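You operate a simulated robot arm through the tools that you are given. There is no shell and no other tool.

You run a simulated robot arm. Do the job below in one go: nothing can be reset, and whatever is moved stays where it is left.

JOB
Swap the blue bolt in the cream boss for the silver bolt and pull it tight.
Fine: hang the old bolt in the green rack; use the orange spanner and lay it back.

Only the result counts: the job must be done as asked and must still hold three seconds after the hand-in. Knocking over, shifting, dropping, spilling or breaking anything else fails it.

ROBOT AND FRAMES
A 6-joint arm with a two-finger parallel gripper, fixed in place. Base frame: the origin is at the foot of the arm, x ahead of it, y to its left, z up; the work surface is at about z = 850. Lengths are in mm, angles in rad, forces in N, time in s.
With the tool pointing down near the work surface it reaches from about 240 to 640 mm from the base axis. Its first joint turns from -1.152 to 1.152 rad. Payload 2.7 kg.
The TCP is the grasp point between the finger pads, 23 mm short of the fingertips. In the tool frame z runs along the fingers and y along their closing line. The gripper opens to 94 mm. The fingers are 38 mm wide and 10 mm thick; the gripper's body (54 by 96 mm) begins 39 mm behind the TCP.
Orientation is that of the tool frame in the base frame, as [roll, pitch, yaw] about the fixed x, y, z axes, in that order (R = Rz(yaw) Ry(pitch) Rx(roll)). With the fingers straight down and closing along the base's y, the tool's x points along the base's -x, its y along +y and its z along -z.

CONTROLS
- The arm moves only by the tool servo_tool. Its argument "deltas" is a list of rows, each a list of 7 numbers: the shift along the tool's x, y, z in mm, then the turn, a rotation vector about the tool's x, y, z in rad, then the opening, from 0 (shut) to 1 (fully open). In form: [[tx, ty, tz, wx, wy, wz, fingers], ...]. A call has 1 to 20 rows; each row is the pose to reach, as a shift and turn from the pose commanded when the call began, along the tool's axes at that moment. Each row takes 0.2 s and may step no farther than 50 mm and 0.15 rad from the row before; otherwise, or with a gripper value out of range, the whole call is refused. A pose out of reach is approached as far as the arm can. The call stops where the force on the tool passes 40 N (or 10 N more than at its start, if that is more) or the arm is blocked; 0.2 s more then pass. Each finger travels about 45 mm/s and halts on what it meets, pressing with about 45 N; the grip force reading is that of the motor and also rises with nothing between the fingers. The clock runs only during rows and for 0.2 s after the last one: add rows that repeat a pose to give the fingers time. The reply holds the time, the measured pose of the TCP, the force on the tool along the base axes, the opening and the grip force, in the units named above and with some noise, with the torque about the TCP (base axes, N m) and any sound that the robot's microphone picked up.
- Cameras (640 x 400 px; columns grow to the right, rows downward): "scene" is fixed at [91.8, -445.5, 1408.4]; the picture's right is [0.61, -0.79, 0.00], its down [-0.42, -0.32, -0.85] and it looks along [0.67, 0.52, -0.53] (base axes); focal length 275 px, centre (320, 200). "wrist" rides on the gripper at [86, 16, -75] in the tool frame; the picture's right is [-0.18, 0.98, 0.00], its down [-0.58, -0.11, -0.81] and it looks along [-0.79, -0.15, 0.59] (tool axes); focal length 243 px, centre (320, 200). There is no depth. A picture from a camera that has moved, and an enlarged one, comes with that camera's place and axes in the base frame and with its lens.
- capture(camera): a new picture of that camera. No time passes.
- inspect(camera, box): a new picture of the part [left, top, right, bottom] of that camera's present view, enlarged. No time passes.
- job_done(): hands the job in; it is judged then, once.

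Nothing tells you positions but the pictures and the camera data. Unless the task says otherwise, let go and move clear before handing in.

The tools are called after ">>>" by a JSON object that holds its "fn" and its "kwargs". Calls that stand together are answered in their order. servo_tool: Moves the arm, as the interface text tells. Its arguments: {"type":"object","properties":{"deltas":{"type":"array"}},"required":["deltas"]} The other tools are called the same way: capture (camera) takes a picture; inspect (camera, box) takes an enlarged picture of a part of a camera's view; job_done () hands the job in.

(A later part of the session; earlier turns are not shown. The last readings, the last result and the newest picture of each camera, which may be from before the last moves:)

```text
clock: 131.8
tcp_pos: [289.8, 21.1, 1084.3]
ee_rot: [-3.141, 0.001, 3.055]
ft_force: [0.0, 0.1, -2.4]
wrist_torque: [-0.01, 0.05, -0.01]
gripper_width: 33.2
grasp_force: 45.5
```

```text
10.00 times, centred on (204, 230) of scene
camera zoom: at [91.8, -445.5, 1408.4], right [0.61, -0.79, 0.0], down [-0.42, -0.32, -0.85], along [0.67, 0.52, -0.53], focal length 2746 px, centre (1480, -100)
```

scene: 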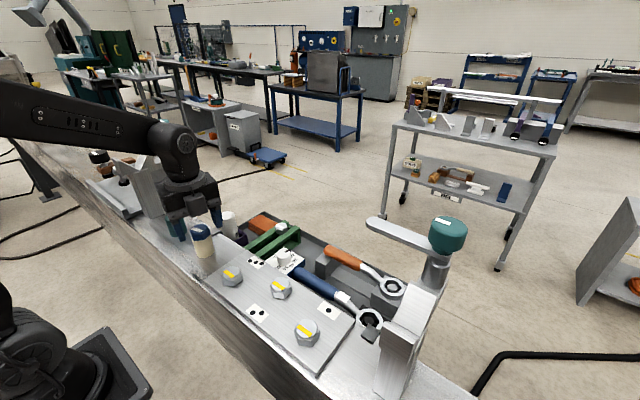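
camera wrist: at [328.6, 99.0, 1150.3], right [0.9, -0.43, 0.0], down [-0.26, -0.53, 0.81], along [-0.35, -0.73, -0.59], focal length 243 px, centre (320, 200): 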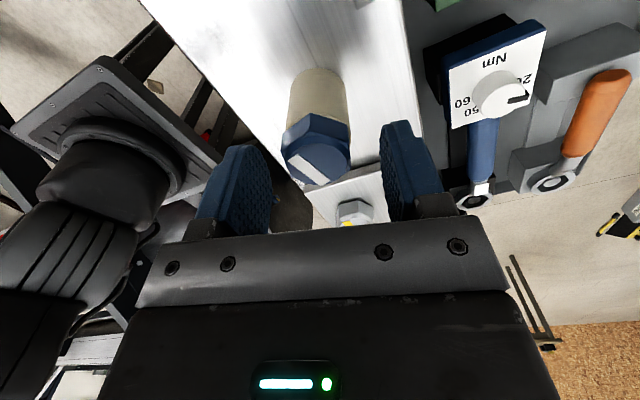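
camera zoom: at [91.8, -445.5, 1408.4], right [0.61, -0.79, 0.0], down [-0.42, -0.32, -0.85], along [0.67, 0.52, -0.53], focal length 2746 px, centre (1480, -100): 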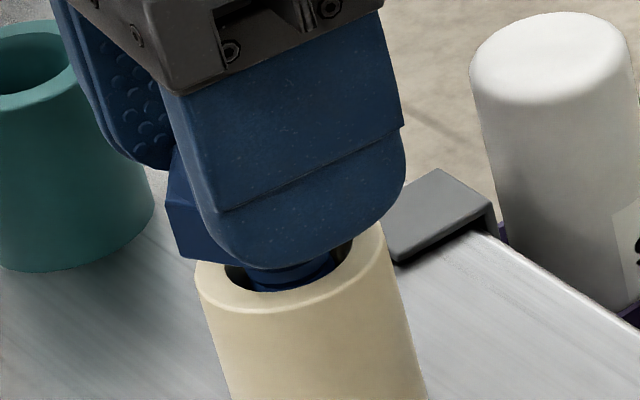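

The blue bolt lifts freely out of its bore. I'll raise it well clear of the boss with a gentle ramp.

>>> {"fn": "servo_tool", "kwargs": {"deltas": [[0, 0, -1, 0, 0, 0, 0], [0, 0, -3, 0, 0, 0, 0], [0, 0, -6, 0, 0, 0, 0], [0, 0, -10, 0, 0, 0, 0], [0, 0, -15, 0, 0, 0, 0], [0, 0, -20, 0, 0, 0, 0], [0, 0, -25, 0, 0, 0, 0], [0, 0, -30, 0, 0, 0, 0], [0, 0, -35, 0, 0, 0, 0], [0, 0, -40, 0, 0, 0, 0], [0, 0, -45, 0, 0, 0, 0], [0, 0, -50, 0, 0, 0, 0], [0, 0, -55, 0, 0, 0, 0], [0, 0, -59, 0, 0, 0, 0], [0, 0, -62, 0, 0, 0, 0], [0, 0, -64, 0, 0, 0, 0], [0, 0, -65, 0, 0, 0, 0]]}}

>>> {"fn": "inspect", "kwargs": {"camera": "scene", "box": [156, 180, 252, 240]}}

>>> {"fn": "inspect", "kwargs": {"camera": "wrist", "box": [220, 40, 420, 165]}}

```text
clock: 135.3
tcp_pos: [290.2, 20.3, 1149.9]
ee_rot: [-3.14, -0.001, 3.056]
ft_force: [-0.7, -0.3, -2.1]
wrist_torque: [0.02, -0.02, 0.0]
gripper_width: 33.3
grasp_force: 44.8
```

```text
6.67 times, centred on (204, 210) of scene
camera zoom: at [91.8, -445.5, 1408.4], right [0.61, -0.79, 0.0], down [-0.42, -0.32, -0.85], along [0.67, 0.52, -0.53], focal length 1831 px, centre (1093, 133)
```

zoom: 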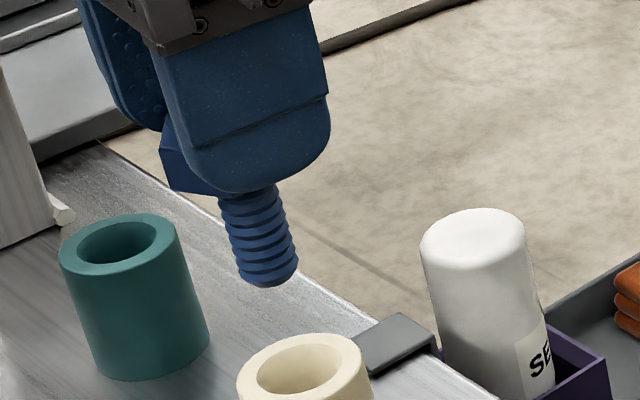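

```text
3.20 times, centred on (320, 102) of wrist
camera zoom: at [204.1, 43.6, 1224.3], right [0.27, 0.96, 0.0], down [0.57, -0.16, 0.81], along [0.78, -0.22, -0.59], focal length 776 px, centre (320, 512)
```

zoom: 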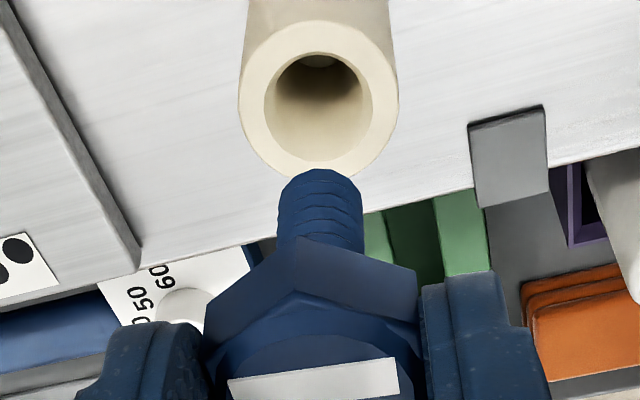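

The blue bolt is out: a threaded shank about 37 mm long, and the boss shows an open bore. I'll carry it at this height over the green rack, turning so the wrist camera points away from the beam.

>>> {"fn": "servo_tool", "kwargs": {"deltas": [[-2, 0.3, 0, 0, 0, -0.021, 0], [-6.1, 0.8, 0, 0, 0, -0.062, 0], [-12.3, 1.7, 0, 0, 0, -0.124, 0], [-20.4, 2.8, 0, 0, 0, -0.207, 0], [-30.7, 4.2, 0, 0, 0, -0.311, 0], [-40.9, 5.6, 0, 0, 0, -0.414, 0], [-51.1, 7, 0, 0, 0, -0.518, 0], [-61.3, 8.3, 0, 0, 0, -0.621, 0], [-71.5, 9.7, 0, 0, 0, -0.725, 0], [-81.8, 11.1, 0, 0, 0, -0.828, 0], [-92, 12.5, 0, 0, 0, -0.932, 0], [-102.2, 13.9, 0, 0, 0, -1.036, 0], [-112.4, 15.3, 0, 0, 0, -1.139, 0], [-122.6, 16.7, 0, 0, 0, -1.243, 0], [-132.9, 18, 0, 0, 0, -1.346, 0], [-143.1, 19.4, 0, 0, 0, -1.45, 0], [-151.3, 20.5, 0, 0, 0, -1.533, 0], [-157.4, 21.4, 0, 0, 0, -1.595, 0], [-161.5, 21.9, 0, 0, 0, -1.636, 0], [-163.5, 22.2, 0, 0, 0, -1.657, 0]]}}

>>> {"fn": "capture", "kwargs": {"camera": "scene"}}

>>> {"fn": "capture", "kwargs": {"camera": "wrist"}}

```text
clock: 139.6
tcp_pos: [454.5, 28.1, 1150.6]
ee_rot: [-3.141, 0.0, -1.569]
ft_force: [-0.4, -0.8, -1.8]
wrist_torque: [0.0, 0.02, -0.06]
gripper_width: 33.2
grasp_force: 45.1
```

```text
taken
```

scene: 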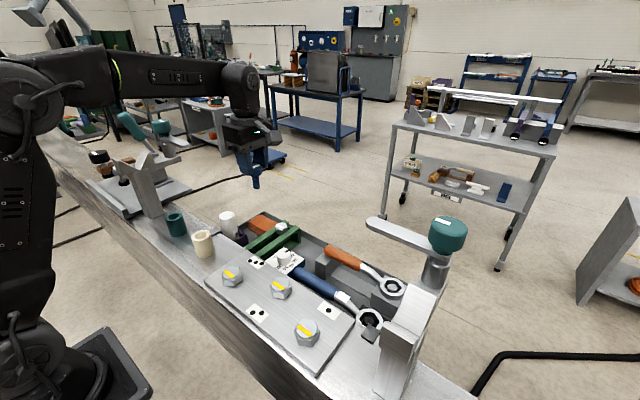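

```text
taken
camera wrist: at [437.3, -58.0, 1224.3], right [-0.98, 0.18, 0.0], down [0.11, 0.58, 0.81], along [0.15, 0.79, -0.59], focal length 243 px, centre (320, 200)
```

wrist: 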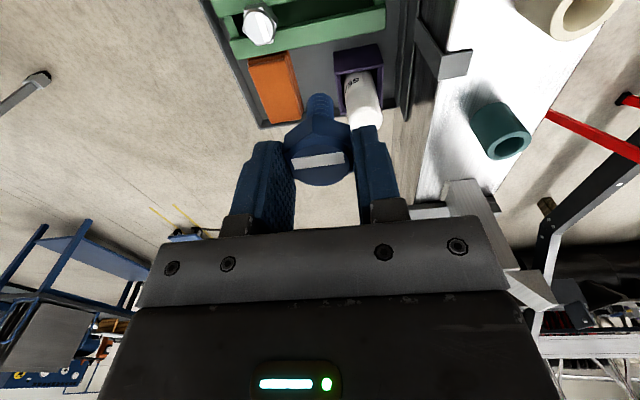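

The blue bolt hangs over the rack and everything around is clear. I'll lower to about 30 mm above the rails and compare the shank tip with the slot.

>>> {"fn": "servo_tool", "kwargs": {"deltas": [[0, 0, 1.9, 0, 0, 0, 0], [0, 0, 5.6, 0, 0, 0, 0], [0, 0, 11.2, 0, 0, 0, 0], [0, 0, 18.7, 0, 0, 0, 0], [0, 0, 28, 0, 0, 0, 0], [0, 0, 37.5, 0, 0, 0, 0], [0, 0, 46.9, 0, 0, 0, 0], [0, 0, 56.2, 0, 0, 0, 0], [0, 0, 65.6, 0, 0, 0, 0], [0, 0, 75, 0, 0, 0, 0], [0, 0, 84.4, 0, 0, 0, 0], [0, 0, 93.7, 0, 0, 0, 0], [0, 0, 103, 0, 0, 0, 0], [0, 0, 112.5, 0, 0, 0, 0], [0, 0, 121.9, 0, 0, 0, 0], [0, 0, 131, 0, 0, 0, 0], [0, 0, 138.7, 0, 0, 0, 0], [0, 0, 144.4, 0, 0, 0, 0], [0, 0, 148, 0, 0, 0, 0], [0, 0, 150, 0, 0, 0, 0]]}}

>>> {"fn": "inspect", "kwargs": {"camera": "wrist", "box": [220, 40, 420, 165]}}

>>> {"fn": "inspect", "kwargs": {"camera": "scene", "box": [220, 190, 316, 250]}}

>>> {"fn": "servo_tool", "kwargs": {"deltas": [[0, 0, 0, 0, 0, 0, 0]]}}

```text
clock: 143.8
tcp_pos: [454.6, 27.7, 998.7]
ee_rot: [-3.141, -0.001, -1.57]
ft_force: [0.0, 0.1, -1.2]
wrist_torque: [-0.01, -0.04, -0.01]
gripper_width: 33.3
grasp_force: 45.2
```

```text
3.20 times, centred on (320, 102) of wrist
camera zoom: at [437.1, -59.6, 1073.7], right [-0.98, 0.18, 0.0], down [0.11, 0.58, 0.81], along [0.15, 0.79, -0.59], focal length 776 px, centre (320, 512)
```

zoom: 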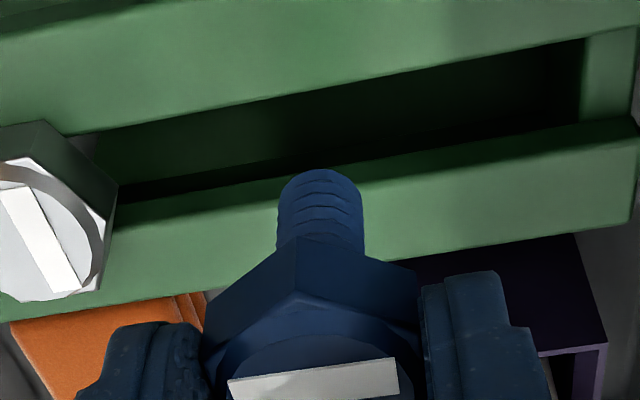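

```text
6.67 times, centred on (268, 220) of scene
camera zoom: at [91.8, -445.5, 1408.4], right [0.61, -0.79, 0.0], down [-0.42, -0.32, -0.85], along [0.67, 0.52, -0.53], focal length 1831 px, centre (667, 67)
```

zoom: 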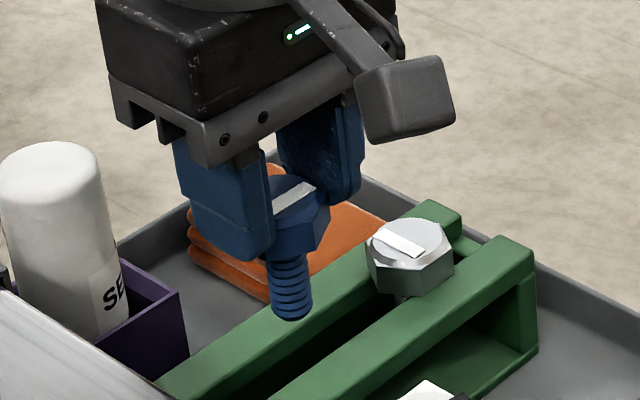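

```text
clock: 144.2
tcp_pos: [454.4, 27.6, 999.6]
ee_rot: [3.141, 0.001, -1.57]
ft_force: [0.2, 0.1, -1.1]
wrist_torque: [0.03, 0.0, -0.01]
gripper_width: 33.0
grasp_force: 45.0
```

The shank is centred on the slot. Lowering it in gently to just above rest.

>>> {"fn": "servo_tool", "kwargs": {"deltas": [[0, 0, 1, 0, 0, 0, 0], [0, 0, 3, 0, 0, 0, 0], [0, 0, 6, 0, 0, 0, 0], [0, 0, 10, 0, 0, 0, 0], [0, 0, 14, 0, 0, 0, 0], [0, 0, 18, 0, 0, 0, 0], [0, 0, 22, 0, 0, 0, 0], [0, 0, 26, 0, 0, 0, 0], [0, 0, 30, 0, 0, 0, 0], [0, 0, 34, 0, 0, 0, 0], [0, 0, 38, 0, 0, 0, 0], [0, 0, 42, 0, 0, 0, 0], [0, 0, 46, 0, 0, 0, 0], [0, 0, 50, 0, 0, 0, 0], [0, 0, 54, 0, 0, 0, 0], [0, 0, 57, 0, 0, 0, 0], [0, 0, 59, 0, 0, 0, 0], [0, 0, 60, 0, 0, 0, 0], [0, 0, 60, 0, 0, 0, 0]]}}

>>> {"fn": "inspect", "kwargs": {"camera": "scene", "box": [220, 190, 316, 250]}}

>>> {"fn": "inspect", "kwargs": {"camera": "wrist", "box": [220, 40, 420, 165]}}

```text
clock: 148.2
tcp_pos: [455.9, 28.5, 938.5]
ee_rot: [-3.14, 0.0, -1.571]
ft_force: [-0.3, -0.1, -2.5]
wrist_torque: [-0.02, 0.04, -0.02]
gripper_width: 33.5
grasp_force: 45.5
```

```text
6.67 times, centred on (268, 220) of scene
camera zoom: at [91.8, -445.5, 1408.4], right [0.61, -0.79, 0.0], down [-0.42, -0.32, -0.85], along [0.67, 0.52, -0.53], focal length 1831 px, centre (667, 67)
```

zoom: 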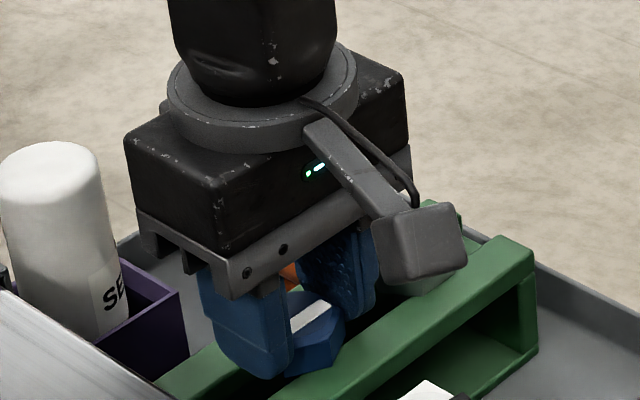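

```text
3.20 times, centred on (320, 102) of wrist
camera zoom: at [438.3, -58.9, 1013.4], right [-0.98, 0.18, 0.0], down [0.11, 0.58, 0.81], along [0.15, 0.79, -0.59], focal length 776 px, centre (320, 512)
```

zoom: 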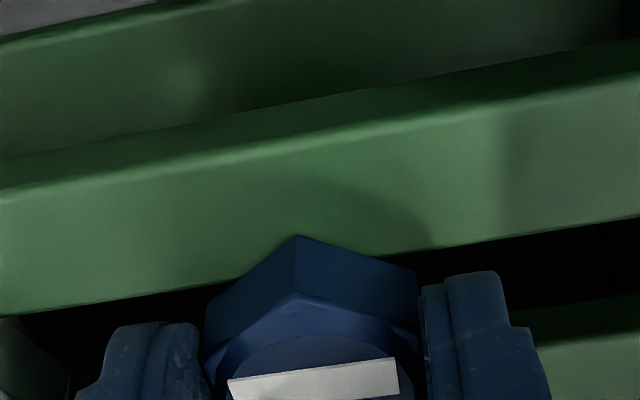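

The shank is in the slot without touching. Lowering the last few millimetres in 1 mm steps.

>>> {"fn": "servo_tool", "kwargs": {"deltas": [[0, 0, 1, 0, 0, 0, 0], [0, 0, 2, 0, 0, 0, 0], [0, 0, 3, 0, 0, 0, 0], [0, 0, 4, 0, 0, 0, 0], [0, 0, 4, 0, 0, 0, 0]]}}

>>> {"fn": "servo_tool", "kwargs": {"deltas": [[0, 0, 0.5, 0, 0, 0, 0], [0, 0, 1, 0, 0, 0, 0], [0, 0, 1.5, 0, 0, 0, 0], [0, 0, 1.5, 0, 0, 0, 0]]}}

>>> {"fn": "inspect", "kwargs": {"camera": "scene", "box": [236, 214, 300, 254]}}

```text
clock: 149.3
tcp_pos: [456.4, 28.4, 937.2]
ee_rot: [-3.131, 0.0, -1.572]
ft_force: [-3.5, -1.4, 35.3]
wrist_torque: [-0.07, 0.08, 0.03]
gripper_width: 33.3
grasp_force: 44.8
```

```text
clock: 150.3
tcp_pos: [456.3, 28.0, 936.8]
ee_rot: [-3.135, 0.001, -1.571]
ft_force: [-2.0, -7.1, 33.7]
wrist_torque: [-0.14, 0.04, 0.04]
gripper_width: 33.4
grasp_force: 44.5
```

```text
10.00 times, centred on (268, 234) of scene
camera zoom: at [91.3, -445.8, 1408.3], right [0.61, -0.79, 0.0], down [-0.42, -0.32, -0.85], along [0.67, 0.52, -0.53], focal length 2746 px, centre (840, -140)
```

zoom: 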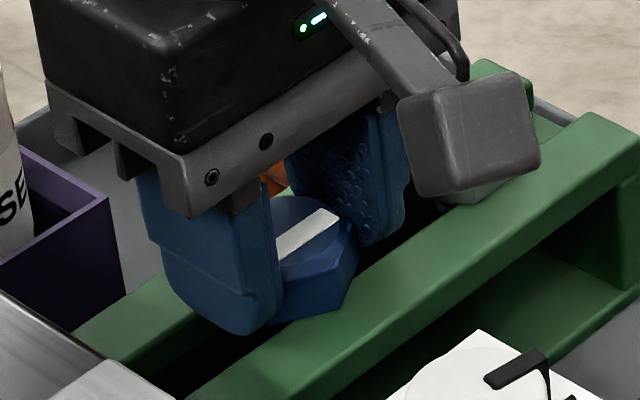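

Contact: the head is resting on the rails with about 35 N of push. I'll ease the load off, then open the fingers.

>>> {"fn": "servo_tool", "kwargs": {"deltas": [[0, 0, -1.5, 0, 0, 0, 0], [0, 0, -3, 0, 0, 0, 0], [0, 0, -4, 0, 0, 0, 0], [0, 0, -4, 0, 0, 0, 0]]}}

```text
clock: 151.3
tcp_pos: [453.7, 29.6, 936.4]
ee_rot: [3.141, -0.001, -1.571]
ft_force: [3.3, 0.8, 6.7]
wrist_torque: [0.04, -0.23, -0.01]
gripper_width: 33.4
grasp_force: 44.6
```

The load is nearly off. Opening just enough to release, keeping clear of the silver bolt.

>>> {"fn": "servo_tool", "kwargs": {"deltas": [[0, 0, 0, 0, 0, 0, 0.38], [0, 0, 0, 0, 0, 0, 0.42], [0, 0, 0, 0, 0, 0, 0.48], [0, 0, 0, 0, 0, 0, 0.5], [0, 0, 0, 0, 0, 0, 0.5]]}}

>>> {"fn": "inspect", "kwargs": {"camera": "scene", "box": [236, 214, 300, 254]}}

>>> {"fn": "inspect", "kwargs": {"camera": "wrist", "box": [220, 60, 420, 185]}}

```text
clock: 152.6
tcp_pos: [454.9, 28.6, 937.0]
ee_rot: [-3.141, 0.0, -1.573]
ft_force: [0.2, 0.2, -0.4]
wrist_torque: [-0.01, 0.0, -0.03]
gripper_width: 47.1
grasp_force: 0.0
```

```text
10.00 times, centred on (268, 234) of scene
camera zoom: at [91.8, -445.5, 1408.4], right [0.61, -0.79, 0.0], down [-0.42, -0.32, -0.85], along [0.67, 0.52, -0.53], focal length 2746 px, centre (840, -140)
```

zoom: 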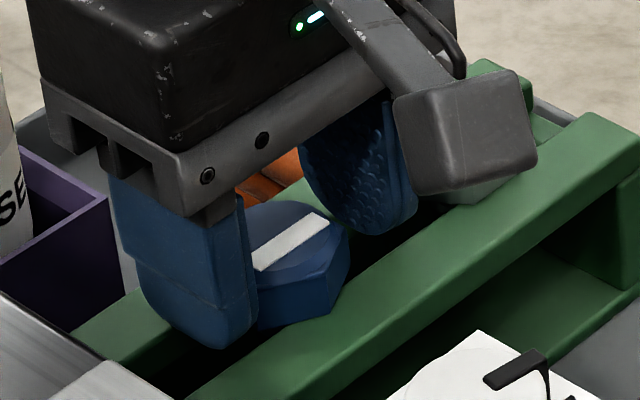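

```text
3.20 times, centred on (320, 122) of wrist
camera zoom: at [437.4, -58.6, 1011.8], right [-0.98, 0.18, 0.0], down [0.11, 0.58, 0.81], along [0.15, 0.79, -0.59], focal length 776 px, centre (320, 448)
```

zoom: 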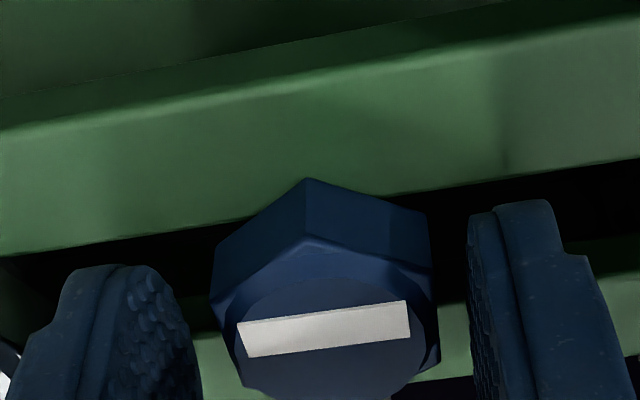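

The blue bolt now hangs in the rack by its head. Rising straight up away from it.

>>> {"fn": "servo_tool", "kwargs": {"deltas": [[0, 0, -4, 0, 0, 0, 0.5], [0, 0, -12, 0, 0, 0, 0.5], [0, 0, -25, 0, 0, 0, 0.5], [0, 0, -45, 0, 0, 0, 0.55], [0, 0, -75, 0, 0, 0, 0.6], [0, 0, -105, 0, 0, 0, 0.6], [0, 0, -120, 0, 0, 0, 0.6], [0, 0, -120, 0, 0, 0, 0.6]]}}

>>> {"fn": "inspect", "kwargs": {"camera": "scene", "box": [236, 210, 300, 250]}}

>>> {"fn": "capture", "kwargs": {"camera": "wrist"}}

>>> {"fn": "inspect", "kwargs": {"camera": "wrist", "box": [220, 0, 420, 125]}}

```text
clock: 154.3
tcp_pos: [453.6, 29.3, 1058.2]
ee_rot: [-3.139, -0.001, -1.571]
ft_force: [1.2, 0.2, 0.1]
wrist_torque: [-0.02, 0.01, -0.01]
gripper_width: 56.5
grasp_force: 0.1
```

```text
10.00 times, centred on (268, 230) of scene
camera zoom: at [91.8, -445.5, 1408.4], right [0.61, -0.79, 0.0], down [-0.42, -0.32, -0.85], along [0.67, 0.52, -0.53], focal length 2746 px, centre (840, -100)
```

zoom: 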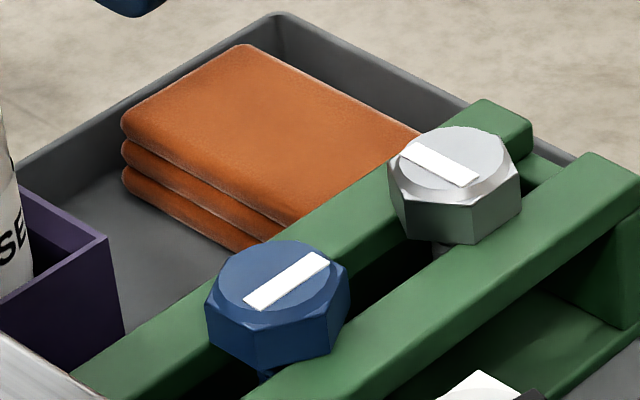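

```text
taken
camera wrist: at [436.5, -57.8, 1133.0], right [-0.98, 0.18, 0.0], down [0.11, 0.58, 0.81], along [0.15, 0.79, -0.59], focal length 243 px, centre (320, 200)
```

wrist: 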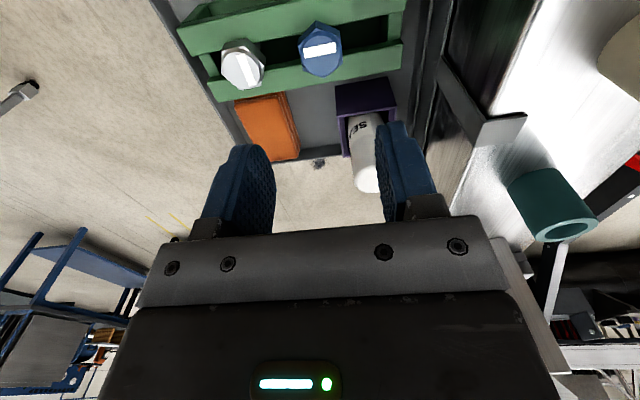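

```text
3.20 times, centred on (320, 62) of wrist
camera zoom: at [436.5, -57.8, 1133.0], right [-0.98, 0.18, 0.0], down [0.11, 0.58, 0.81], along [0.15, 0.79, -0.59], focal length 776 px, centre (320, 640)
```

zoom: 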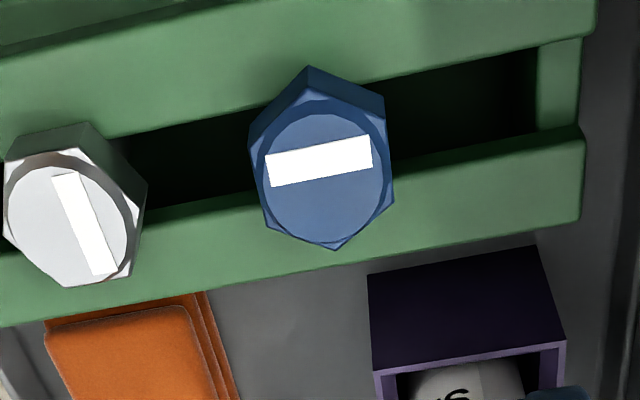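

The blue bolt is hanging properly. Next is the silver one: I'll move above it, turned to match its flats, with room to spin clockwise later.

>>> {"fn": "servo_tool", "kwargs": {"deltas": [[0.1, -10, 0, 0, 0, -0.08, 0.6], [0.2, -24, 0, 0, 0, -0.18, 0.6], [0.4, -38, 0, 0, 0, -0.28, 0.6], [0.5, -52, 0, 0, 0, -0.4, 0.6], [0.7, -64, 0, 0, 0, -0.5, 0.6], [0.7, -68, 0, 0, 0, -0.524, 0.6], [0.7, -68, 0, 0, 0, -0.524, 0.6]]}}

>>> {"fn": "inspect", "kwargs": {"camera": "wrist", "box": [240, 20, 400, 120]}}

>>> {"fn": "servo_tool", "kwargs": {"deltas": [[0, 0, 0, 0, 0, 0, 0.6]]}}

```text
clock: 155.9
tcp_pos: [522.8, 26.6, 1057.5]
ee_rot: [-3.141, -0.001, -1.047]
ft_force: [0.2, 0.3, -0.2]
wrist_torque: [0.01, 0.0, -0.02]
gripper_width: 56.4
grasp_force: 0.1
```

```text
4.00 times, centred on (320, 70) of wrist
camera zoom: at [551.4, -55.7, 1132.0], right [-0.94, -0.33, 0.0], down [-0.2, 0.56, 0.81], along [-0.27, 0.76, -0.59], focal length 970 px, centre (320, 720)
```

zoom: 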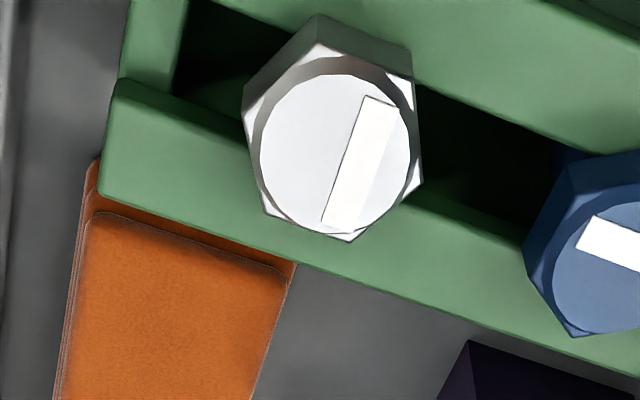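

```text
clock: 156.3
tcp_pos: [522.7, 27.6, 1057.5]
ee_rot: [-3.141, 0.0, -1.048]
ft_force: [-0.1, 0.0, 0.3]
wrist_torque: [-0.02, 0.02, 0.01]
gripper_width: 56.5
grasp_force: 0.1
```

The silver head is a few mm off the tool axis. I'll correct by about 3 mm and lower to just above it for a finer check.

>>> {"fn": "servo_tool", "kwargs": {"deltas": [[-1.7, 2.4, 15, 0, 0, 0, 0.6], [-1.7, 2.4, 35, 0, 0, 0, 0.6], [-1.7, 2.4, 55, 0, 0, 0, 0.6], [-1.7, 2.4, 75, 0, 0, 0, 0.6], [-1.7, 2.4, 88, 0, 0, 0, 0.6], [-1.7, 2.4, 92, 0, 0, 0, 0.6], [-1.7, 2.4, 92, 0, 0, 0, 0.6]]}}

>>> {"fn": "inspect", "kwargs": {"camera": "wrist", "box": [240, 60, 400, 160]}}

>>> {"fn": "servo_tool", "kwargs": {"deltas": [[0, 0, 0, 0, 0, 0, 0.6]]}}

```text
clock: 157.9
tcp_pos: [520.4, 27.8, 965.0]
ee_rot: [3.141, 0.002, -1.047]
ft_force: [-0.6, 0.0, 0.2]
wrist_torque: [-0.01, -0.01, 0.0]
gripper_width: 56.3
grasp_force: 0.2
```

```text
4.00 times, centred on (320, 110) of wrist
camera zoom: at [548.3, -56.3, 1039.7], right [-0.94, -0.33, 0.0], down [-0.2, 0.56, 0.81], along [-0.27, 0.76, -0.59], focal length 970 px, centre (320, 560)
```

zoom: 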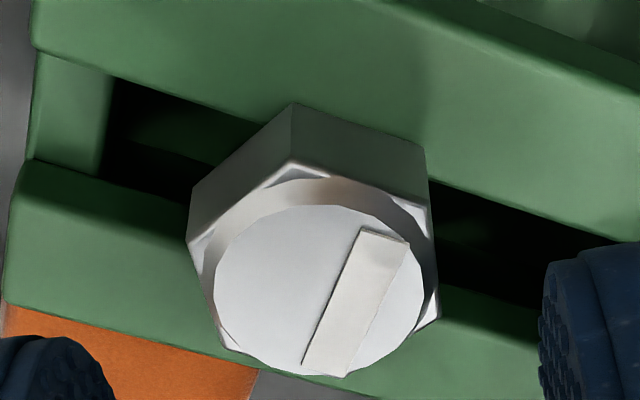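

```text
clock: 158.3
tcp_pos: [520.7, 27.4, 965.4]
ee_rot: [-3.141, -0.001, -1.047]
ft_force: [-1.1, 0.4, 0.1]
wrist_torque: [0.04, 0.01, -0.01]
gripper_width: 56.2
grasp_force: 0.0
```

Aligned laterally. I'll shift 1.3 mm along the pads, descend so the fingertips sit just above the rails, and close on the silver head.

>>> {"fn": "servo_tool", "kwargs": {"deltas": [[-1.3, 0, 6, 0, 0, 0, 0.6], [-1.3, 0, 14, 0, 0, 0, 0.58], [-1.3, 0, 20, 0, 0, 0, 0.55], [-1.3, 0, 24, 0, 0, 0, 0.55], [-1.3, 0, 27, 0, 0, 0, 0.55], [-1.3, 0, 27, 0, 0, 0, 0.55]]}}

>>> {"fn": "inspect", "kwargs": {"camera": "wrist", "box": [240, 80, 400, 180]}}

>>> {"fn": "inspect", "kwargs": {"camera": "scene", "box": [246, 200, 310, 240]}}

```text
clock: 159.8
tcp_pos: [520.4, 28.8, 937.6]
ee_rot: [-3.14, -0.001, -1.048]
ft_force: [-0.6, -0.5, -0.3]
wrist_torque: [0.01, 0.01, -0.04]
gripper_width: 51.4
grasp_force: 0.1
```

```text
4.00 times, centred on (320, 130) of wrist
camera zoom: at [547.7, -55.0, 1012.5], right [-0.94, -0.33, 0.0], down [-0.2, 0.56, 0.81], along [-0.27, 0.76, -0.59], focal length 970 px, centre (320, 480)
```

zoom: 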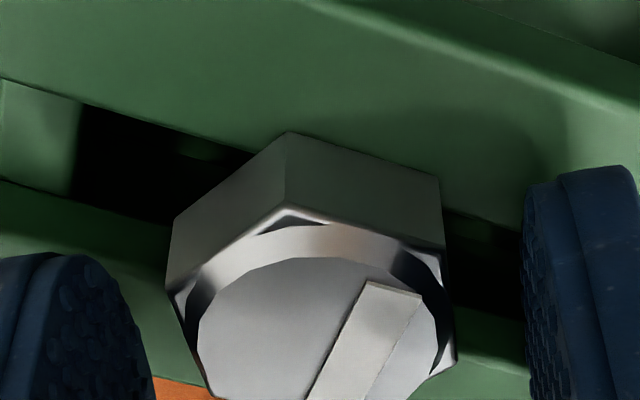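

```text
10.00 times, centred on (278, 220) of scene
camera zoom: at [91.8, -445.5, 1408.4], right [0.61, -0.79, 0.0], down [-0.42, -0.32, -0.85], along [0.67, 0.52, -0.53], focal length 2746 px, centre (740, 0)
```

zoom: 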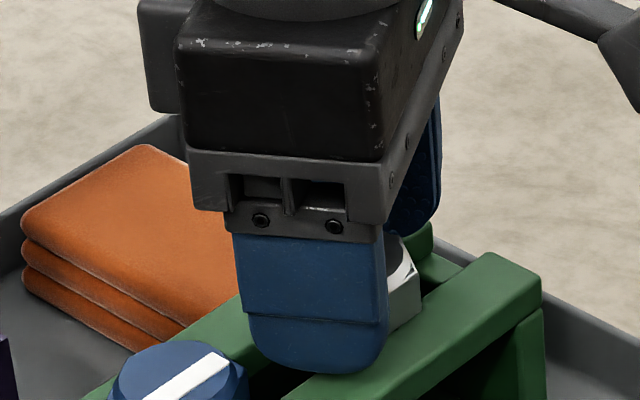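

Clear of everything; closing on the silver head and lifting a little.

>>> {"fn": "servo_tool", "kwargs": {"deltas": [[0, 0, 0, 0, 0, 0, 0.42], [0, 0, 0, 0, 0, 0, 0.2], [0, 0, 0, 0, 0, 0, 0], [0, 0, 0, 0, 0, 0, 0], [0, 0, 0, 0, 0, 0, 0]]}}

>>> {"fn": "servo_tool", "kwargs": {"deltas": [[0, 0, -1, 0, 0, 0, 0], [0, 0, -2, 0, 0, 0, 0], [0, 0, -4, 0, 0, 0, 0], [0, 0, -6, 0, 0, 0, 0], [0, 0, -8, 0, 0, 0, 0]]}}

>>> {"fn": "inspect", "kwargs": {"camera": "scene", "box": [246, 200, 310, 240]}}

```text
clock: 160.9
tcp_pos: [519.7, 29.5, 937.9]
ee_rot: [3.141, -0.003, -1.048]
ft_force: [0.0, 0.7, 0.7]
wrist_torque: [0.01, 0.0, -0.02]
gripper_width: 33.4
grasp_force: 45.3
```

```text
clock: 162.2
tcp_pos: [519.4, 30.1, 946.8]
ee_rot: [-3.141, 0.0, -1.046]
ft_force: [-0.2, -0.6, -2.0]
wrist_torque: [0.03, -0.02, -0.01]
gripper_width: 33.5
grasp_force: 45.2
```

```text
10.00 times, centred on (278, 220) of scene
camera zoom: at [91.8, -445.5, 1408.4], right [0.61, -0.79, 0.0], down [-0.42, -0.32, -0.85], along [0.67, 0.52, -0.53], focal length 2746 px, centre (740, 0)
```

zoom: 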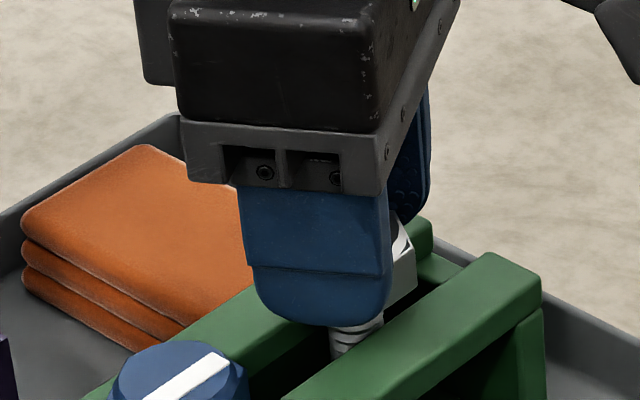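

The silver bolt is rising cleanly with its thread. Lifting it well clear with a gentle ramp.

>>> {"fn": "servo_tool", "kwargs": {"deltas": [[0, 0, -2.5, 0, 0, 0, 0], [0, 0, -7.5, 0, 0, 0, 0], [0, 0, -15, 0, 0, 0, 0], [0, 0, -25, 0, 0, 0, 0], [0, 0, -37, 0, 0, 0, 0], [0, 0, -49, 0, 0, 0, 0], [0, 0, -61, 0, 0, 0, 0], [0, 0, -73, 0, 0, 0, 0], [0, 0, -85, 0, 0, 0, 0], [0, 0, -97, 0, 0, 0, 0], [0, 0, -109, 0, 0, 0, 0], [0, 0, -121, 0, 0, 0, 0], [0, 0, -133, 0, 0, 0, 0], [0, 0, -145, 0, 0, 0, 0], [0, 0, -157, 0, 0, 0, 0], [0, 0, -169, 0, 0, 0, 0], [0, 0, -180, 0, 0, 0, 0], [0, 0, -189, 0, 0, 0, 0], [0, 0, -196, 0, 0, 0, 0], [0, 0, -200, 0, 0, 0, 0]]}}

>>> {"fn": "inspect", "kwargs": {"camera": "wrist", "box": [220, 40, 420, 165]}}

>>> {"fn": "inspect", "kwargs": {"camera": "scene", "box": [230, 150, 326, 210]}}

>>> {"fn": "inspect", "kwargs": {"camera": "scene", "box": [180, 220, 228, 250]}}

```text
clock: 166.3
tcp_pos: [518.3, 29.5, 1145.8]
ee_rot: [-3.14, 0.001, -1.047]
ft_force: [-0.4, 0.5, -1.2]
wrist_torque: [-0.01, 0.0, -0.01]
gripper_width: 33.2
grasp_force: 45.3
```

```text
3.20 times, centred on (320, 102) of wrist
camera zoom: at [546.8, -54.9, 1221.4], right [-0.94, -0.33, 0.0], down [-0.2, 0.56, 0.81], along [-0.27, 0.76, -0.59], focal length 776 px, centre (320, 512)
```

zoom: 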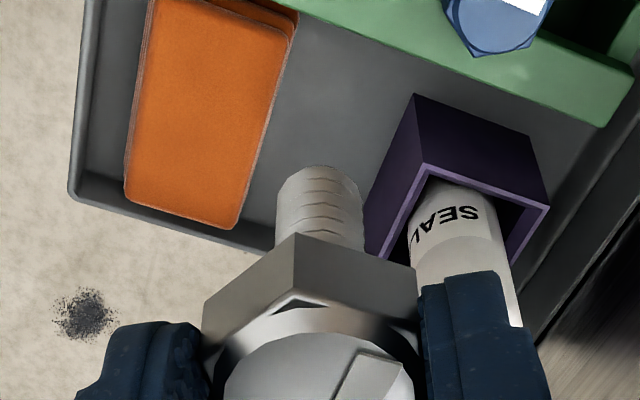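

```text
6.67 times, centred on (278, 180) of scene
camera zoom: at [91.8, -445.5, 1408.4], right [0.61, -0.79, 0.0], down [-0.42, -0.32, -0.85], along [0.67, 0.52, -0.53], focal length 1831 px, centre (600, 333)
```

zoom: 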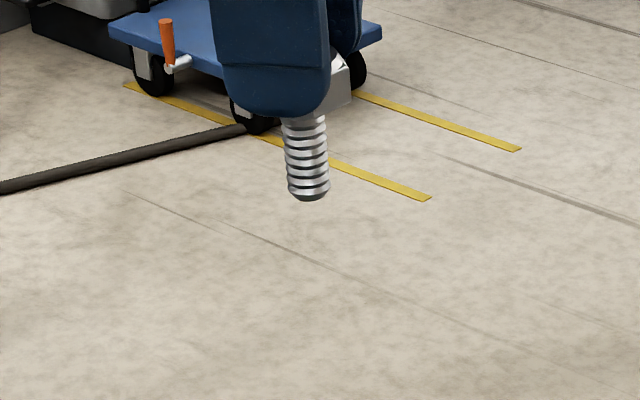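

```text
13.33 times, centred on (204, 235) of scene
camera zoom: at [91.8, -445.5, 1408.4], right [0.61, -0.79, 0.0], down [-0.42, -0.32, -0.85], along [0.67, 0.52, -0.53], focal length 3662 px, centre (1867, -267)
```

zoom: 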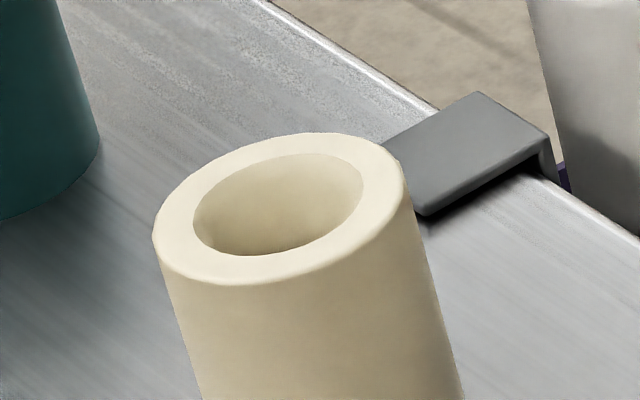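

The silver bolt is clear, and the cream boss shows an open bore. I'll carry the bolt across to above the boss.

>>> {"fn": "servo_tool", "kwargs": {"deltas": [[-1.3, 2.5, 0, 0, 0, 0, 0], [-4, 7.6, -0.2, 0, 0, 0, 0], [-8.1, 15.2, -0.3, 0, 0, 0, 0], [-13.5, 25.4, -0.5, 0, 0, 0, 0], [-20.2, 38.1, -0.8, 0, 0, 0, 0], [-26.9, 50.8, -1, 0, 0, 0, 0], [-33.6, 63.5, -1.3, 0, 0, 0, 0], [-40.4, 76.2, -1.5, 0, 0, 0, 0], [-47.1, 88.9, -1.8, 0, 0, 0, 0], [-53.8, 101.7, -2, 0, 0, 0, 0], [-60.5, 114.4, -2.3, 0, 0, 0, 0], [-67.3, 127.1, -2.5, 0, 0, 0, 0], [-74, 139.8, -2.8, 0, 0, 0, 0], [-80.7, 152.5, -3, 0, 0, 0, 0], [-87.4, 165.2, -3.3, 0, 0, 0, 0], [-94.2, 177.9, -3.5, 0, 0, 0, 0], [-99.5, 188, -3.7, 0, 0, 0, 0], [-103.6, 195.7, -3.9, 0, 0, 0, 0], [-106.3, 200.8, -4, 0, 0, 0, 0], [-107.6, 203.3, -4, 0, 0, 0, 0]]}}

>>> {"fn": "servo_tool", "kwargs": {"deltas": [[0, 0, 0, 0, 0, 0, 0]]}}

>>> {"fn": "inspect", "kwargs": {"camera": "wrist", "box": [220, 40, 420, 165]}}

>>> {"fn": "inspect", "kwargs": {"camera": "scene", "box": [156, 190, 252, 250]}}

```text
clock: 170.6
tcp_pos: [290.9, 18.8, 1149.5]
ee_rot: [-3.14, 0.001, -1.046]
ft_force: [-0.3, -0.7, -1.8]
wrist_torque: [-0.02, 0.0, 0.01]
gripper_width: 33.3
grasp_force: 45.2
```

```text
clock: 170.9
tcp_pos: [288.5, 20.0, 1150.9]
ee_rot: [-3.141, 0.0, -1.047]
ft_force: [0.0, 0.7, -1.7]
wrist_torque: [-0.01, -0.01, -0.02]
gripper_width: 33.4
grasp_force: 45.2
```

```text
3.20 times, centred on (320, 102) of wrist
camera zoom: at [317.4, -63.3, 1225.7], right [-0.94, -0.33, 0.0], down [-0.2, 0.56, 0.81], along [-0.27, 0.76, -0.59], focal length 776 px, centre (320, 512)
```

zoom: 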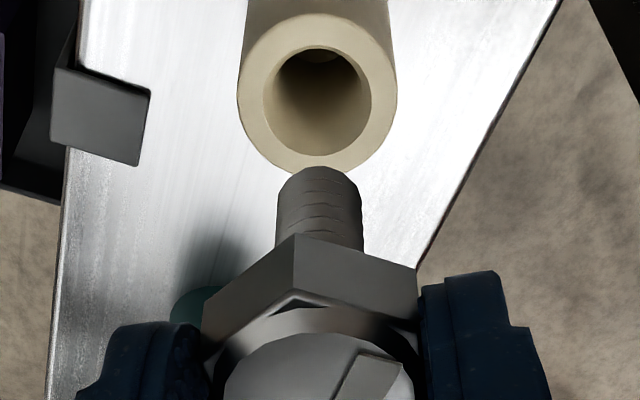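

```text
6.67 times, centred on (204, 220) of scene
camera zoom: at [91.8, -445.5, 1408.4], right [0.61, -0.79, 0.0], down [-0.42, -0.32, -0.85], along [0.67, 0.52, -0.53], focal length 1831 px, centre (1093, 67)
```

zoom: 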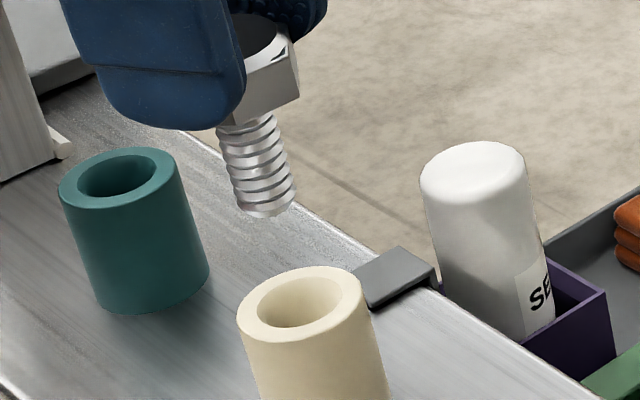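

The bolt is aligned with the bore just as the blue one was when it came out. Lowering it into the bore slowly.

>>> {"fn": "servo_tool", "kwargs": {"deltas": [[0, 0, 1, 0, 0, 0, 0], [0, 0, 3, 0, 0, 0, 0], [0, 0, 6, 0, 0, 0, 0], [0, 0, 10, 0, 0, 0, 0], [0, 0, 14, 0, 0, 0, 0], [0, 0, 18, 0, 0, 0, 0], [0, 0, 22, 0, 0, 0, 0], [0, 0, 26, 0, 0, 0, 0], [0, 0, 30, 0, 0, 0, 0], [0, 0, 34, 0, 0, 0, 0], [0, 0, 38, 0, 0, 0, 0], [0, 0, 42, 0, 0, 0, 0], [0, 0, 46, 0, 0, 0, 0], [0, 0, 50, 0, 0, 0, 0], [0, 0, 54, 0, 0, 0, 0], [0, 0, 57, 0, 0, 0, 0], [0, 0, 60, 0, 0, 0, 0], [0, 0, 62, 0, 0, 0, 0], [0, 0, 63, 0, 0, 0, 0], [0, 0, 63, 0, 0, 0, 0]]}}

>>> {"fn": "inspect", "kwargs": {"camera": "scene", "box": [172, 206, 236, 246]}}

>>> {"fn": "inspect", "kwargs": {"camera": "wrist", "box": [240, 60, 400, 160]}}

```text
clock: 175.2
tcp_pos: [288.8, 19.7, 1086.7]
ee_rot: [-3.142, 0.001, -1.048]
ft_force: [0.7, 0.7, -1.9]
wrist_torque: [-0.01, 0.03, -0.02]
gripper_width: 33.4
grasp_force: 44.9
```

```text
10.00 times, centred on (204, 226) of scene
camera zoom: at [91.8, -445.5, 1408.4], right [0.61, -0.79, 0.0], down [-0.42, -0.32, -0.85], along [0.67, 0.52, -0.53], focal length 2746 px, centre (1480, -60)
```

zoom: 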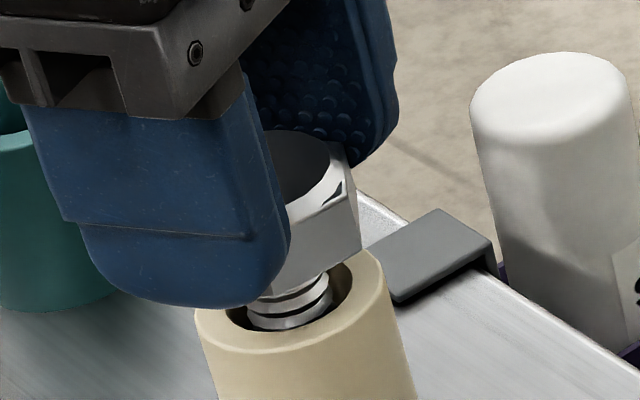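

```text
4.00 times, centred on (320, 110) of wrist
camera zoom: at [317.4, -63.1, 1161.6], right [-0.94, -0.33, 0.0], down [-0.2, 0.56, 0.81], along [-0.27, 0.76, -0.59], focal length 970 px, centre (320, 560)
```

zoom: 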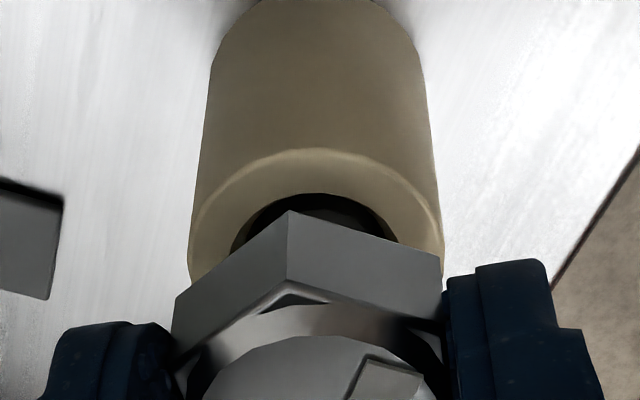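

The shank is centred in the bore with the head about 13 mm up. I'll lower in 1 mm steps to find where the thread starts.

>>> {"fn": "servo_tool", "kwargs": {"deltas": [[0, 0, 1, 0, 0, 0, 0], [0, 0, 2, 0, 0, 0, 0], [0, 0, 3, 0, 0, 0, 0], [0, 0, 4, 0, 0, 0, 0], [0, 0, 4, 0, 0, 0, 0]]}}

>>> {"fn": "servo_tool", "kwargs": {"deltas": [[0, 0, 1, 0, 0, 0, 0], [0, 0, 2, 0, 0, 0, 0], [0, 0, 3, 0, 0, 0, 0], [0, 0, 3, 0, 0, 0, 0]]}}

```text
clock: 176.3
tcp_pos: [288.9, 20.5, 1083.9]
ee_rot: [-3.141, 0.001, -1.047]
ft_force: [-0.1, 0.4, -1.4]
wrist_torque: [-0.02, -0.02, -0.01]
gripper_width: 33.6
grasp_force: 45.3
```

```text
clock: 177.3
tcp_pos: [288.7, 21.8, 1080.5]
ee_rot: [-3.141, -0.001, -1.047]
ft_force: [0.1, 0.3, -1.4]
wrist_torque: [-0.01, 0.0, -0.05]
gripper_width: 33.2
grasp_force: 44.7
```

Still free. Continuing down carefully.

>>> {"fn": "servo_tool", "kwargs": {"deltas": [[0, 0, 0.7, 0, 0, 0, 0], [0, 0, 1.4, 0, 0, 0, 0], [0, 0, 2, 0, 0, 0, 0], [0, 0, 2, 0, 0, 0, 0]]}}

>>> {"fn": "servo_tool", "kwargs": {"deltas": [[0, 0, 0.7, 0, 0, 0, 0], [0, 0, 1.4, 0, 0, 0, 0], [0, 0, 1.4, 0, 0, 0, 0]]}}

>>> {"fn": "inspect", "kwargs": {"camera": "scene", "box": [172, 206, 236, 246]}}

```text
clock: 178.3
tcp_pos: [290.0, 20.9, 1077.9]
ee_rot: [-3.138, -0.004, -1.047]
ft_force: [-0.4, -4.4, 11.7]
wrist_torque: [-0.14, 0.0, -0.03]
gripper_width: 33.6
grasp_force: 45.2
```

```text
clock: 179.2
tcp_pos: [289.6, 21.0, 1078.5]
ee_rot: [-3.139, -0.002, -1.048]
ft_force: [-6.7, -9.9, 33.3]
wrist_torque: [-0.27, 0.21, -0.08]
gripper_width: 33.4
grasp_force: 45.1
```

```text
10.00 times, centred on (204, 226) of scene
camera zoom: at [91.3, -445.9, 1408.3], right [0.61, -0.79, 0.0], down [-0.42, -0.32, -0.85], along [0.67, 0.52, -0.53], focal length 2746 px, centre (1480, -60)
```

zoom: 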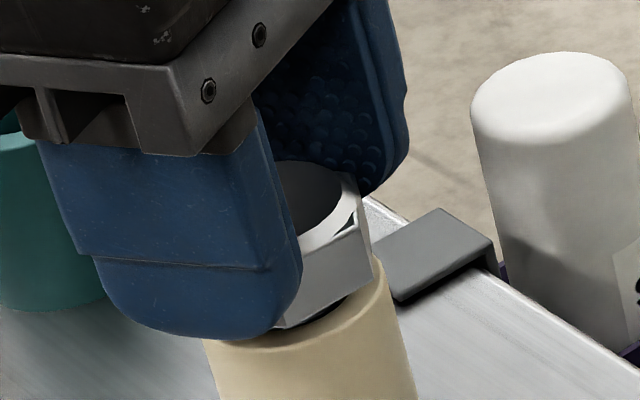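

The tip meets the thread with the head about 5 mm above the boss. I'll ease the push to about 10 N and start turning clockwise.

>>> {"fn": "servo_tool", "kwargs": {"deltas": [[0, 0, -1.0, 0, 0, 0, 0], [0, 0, -1.0, 0, 0, 0, 0], [0, 0, -0.9, 0, 0, 0.1, 0], [0, 0, -0.8, 0, 0, 0.2, 0], [0, 0, -0.7, 0, 0, 0.3, 0], [0, 0, -0.6, 0, 0, 0.4, 0], [0, 0, -0.5, 0, 0, 0.5, 0]]}}

>>> {"fn": "inspect", "kwargs": {"camera": "scene", "box": [172, 206, 236, 246]}}

```text
clock: 180.8
tcp_pos: [289.4, 21.2, 1078.8]
ee_rot: [-3.141, 0.0, -1.55]
ft_force: [3.3, -4.6, 20.9]
wrist_torque: [-0.75, -0.22, -0.05]
gripper_width: 33.3
grasp_force: 44.5
```

```text
10.00 times, centred on (204, 226) of scene
camera zoom: at [91.7, -445.7, 1408.3], right [0.61, -0.79, 0.0], down [-0.42, -0.32, -0.85], along [0.67, 0.52, -0.53], focal length 2746 px, centre (1480, -60)
```

zoom: 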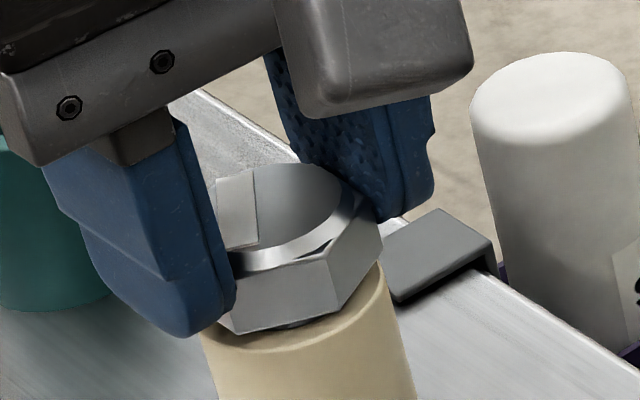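

It's turning. I'll continue clockwise another 1 rad, feeding down 0.95 mm.

>>> {"fn": "servo_tool", "kwargs": {"deltas": [[0, 0, 0.1, 0, 0, 0.1, 0], [0, 0, 0.2, 0, 0, 0.2, 0], [0, 0, 0.3, 0, 0, 0.3, 0], [0, 0, 0.4, 0, 0, 0.4, 0], [0, 0, 0.5, 0, 0, 0.5, 0], [0, 0, 0.6, 0, 0, 0.6, 0], [0, 0, 0.68, 0, 0, 0.7, 0], [0, 0, 0.76, 0, 0, 0.8, 0], [0, 0, 0.85, 0, 0, 0.9, 0], [0, 0, 0.95, 0, 0, 1.0, 0]]}}

>>> {"fn": "inspect", "kwargs": {"camera": "scene", "box": [172, 206, 236, 246]}}

```text
clock: 182.9
tcp_pos: [290.8, 19.6, 1077.3]
ee_rot: [-3.138, 0.003, -2.548]
ft_force: [20.8, -10.3, 10.8]
wrist_torque: [-0.61, 0.45, -0.01]
gripper_width: 33.5
grasp_force: 44.7
```

```text
10.00 times, centred on (204, 226) of scene
camera zoom: at [92.3, -445.8, 1408.2], right [0.61, -0.79, 0.0], down [-0.42, -0.32, -0.85], along [0.67, 0.52, -0.53], focal length 2746 px, centre (1480, -60)
```

zoom: 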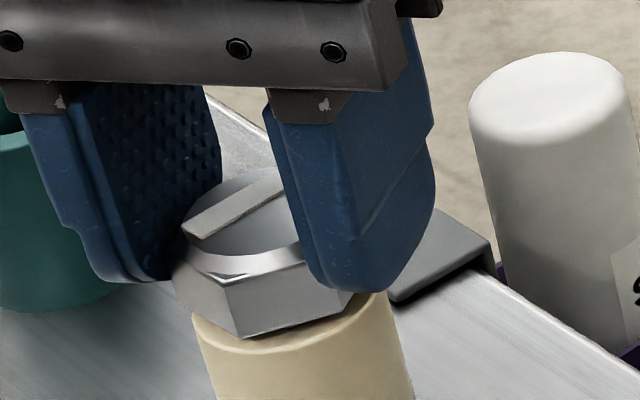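

The thread is pulling the bolt down. I'll relieve the sideways load and keep turning clockwise.

>>> {"fn": "servo_tool", "kwargs": {"deltas": [[-0.4, -0.6, 0.1, 0, 0, 0, 0], [-0.66, -1.17, 0.2, 0, 0, 0.1, 0], [-0.6, -1.24, 0.3, 0, 0, 0.2, 0], [-0.5, -1.3, 0.4, 0, 0, 0.3, 0], [-0.45, -1.4, 0.5, 0, 0, 0.4, 0], [-0.4, -1.46, 0.6, 0, 0, 0.5, 0], [-0.3, -1.54, 0.7, 0, 0, 0.6, 0], [-0.2, -1.62, 0.8, 0, 0, 0.7, 0], [-0.15, -1.7, 0.9, 0, 0, 0.8, 0], [-0.1, -1.78, 1.0, 0, 0, 0.9, 0], [-0.03, -1.87, 1.1, 0, 0, 1.0, 0]]}}

>>> {"fn": "inspect", "kwargs": {"camera": "scene", "box": [172, 206, 236, 246]}}

```text
clock: 185.3
tcp_pos: [290.4, 19.2, 1075.7]
ee_rot: [-3.14, 0.002, 2.732]
ft_force: [1.8, 2.1, 18.1]
wrist_torque: [0.02, -0.05, -0.02]
gripper_width: 33.4
grasp_force: 44.8
```

```text
10.00 times, centred on (204, 226) of scene
camera zoom: at [91.7, -445.5, 1408.4], right [0.61, -0.79, 0.0], down [-0.42, -0.32, -0.85], along [0.67, 0.52, -0.53], focal length 2746 px, centre (1480, -60)
```

zoom: 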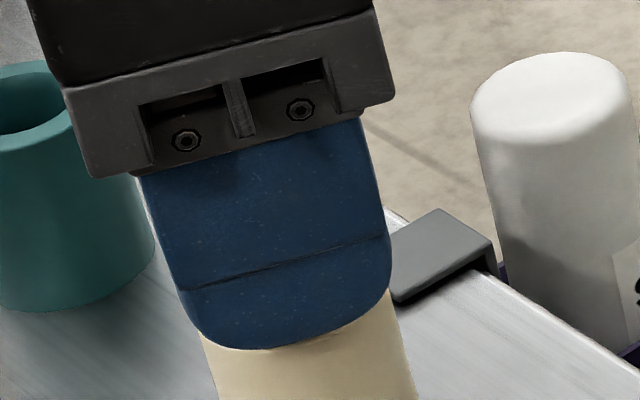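

The side load is gone and the bolt is going down nicely. Another 1.4 rad clockwise.

>>> {"fn": "servo_tool", "kwargs": {"deltas": [[0.08, -0.12, 0, 0, 0, 0.14, 0], [0.15, -0.24, 0.05, 0, 0, 0.28, 0], [0.22, -0.35, 0.15, 0, 0, 0.42, 0], [0.3, -0.46, 0.3, 0, 0, 0.56, 0], [0.37, -0.56, 0.45, 0, 0, 0.7, 0], [0.5, -0.61, 0.6, 0, 0, 0.84, 0], [0.63, -0.65, 0.72, 0, 0, 0.98, 0], [0.76, -0.69, 0.85, 0, 0, 1.12, 0], [0.89, -0.73, 0.97, 0, 0, 1.26, 0], [1.01, -0.76, 1.1, 0, 0, 1.4, 0]]}}

>>> {"fn": "inspect", "kwargs": {"camera": "scene", "box": [172, 206, 236, 246]}}

```text
clock: 187.6
tcp_pos: [289.8, 19.2, 1075.6]
ee_rot: [3.138, 0.0, 1.333]
ft_force: [9.1, 8.2, 15.6]
wrist_torque: [-0.69, 0.05, -0.01]
gripper_width: 33.2
grasp_force: 45.6
```

```text
10.00 times, centred on (204, 226) of scene
camera zoom: at [91.9, -445.3, 1408.5], right [0.61, -0.79, 0.0], down [-0.42, -0.32, -0.85], along [0.67, 0.52, -0.53], focal length 2746 px, centre (1480, -60)
```

zoom: 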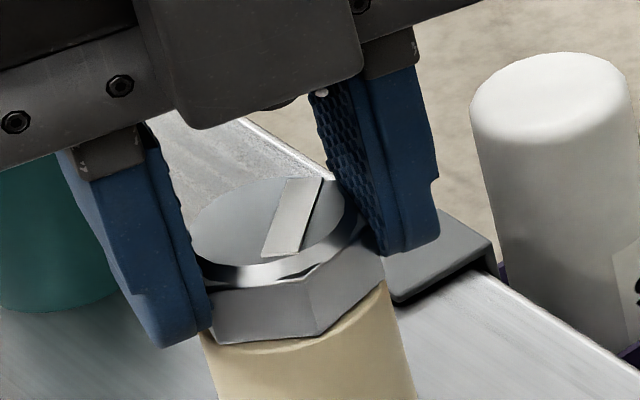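

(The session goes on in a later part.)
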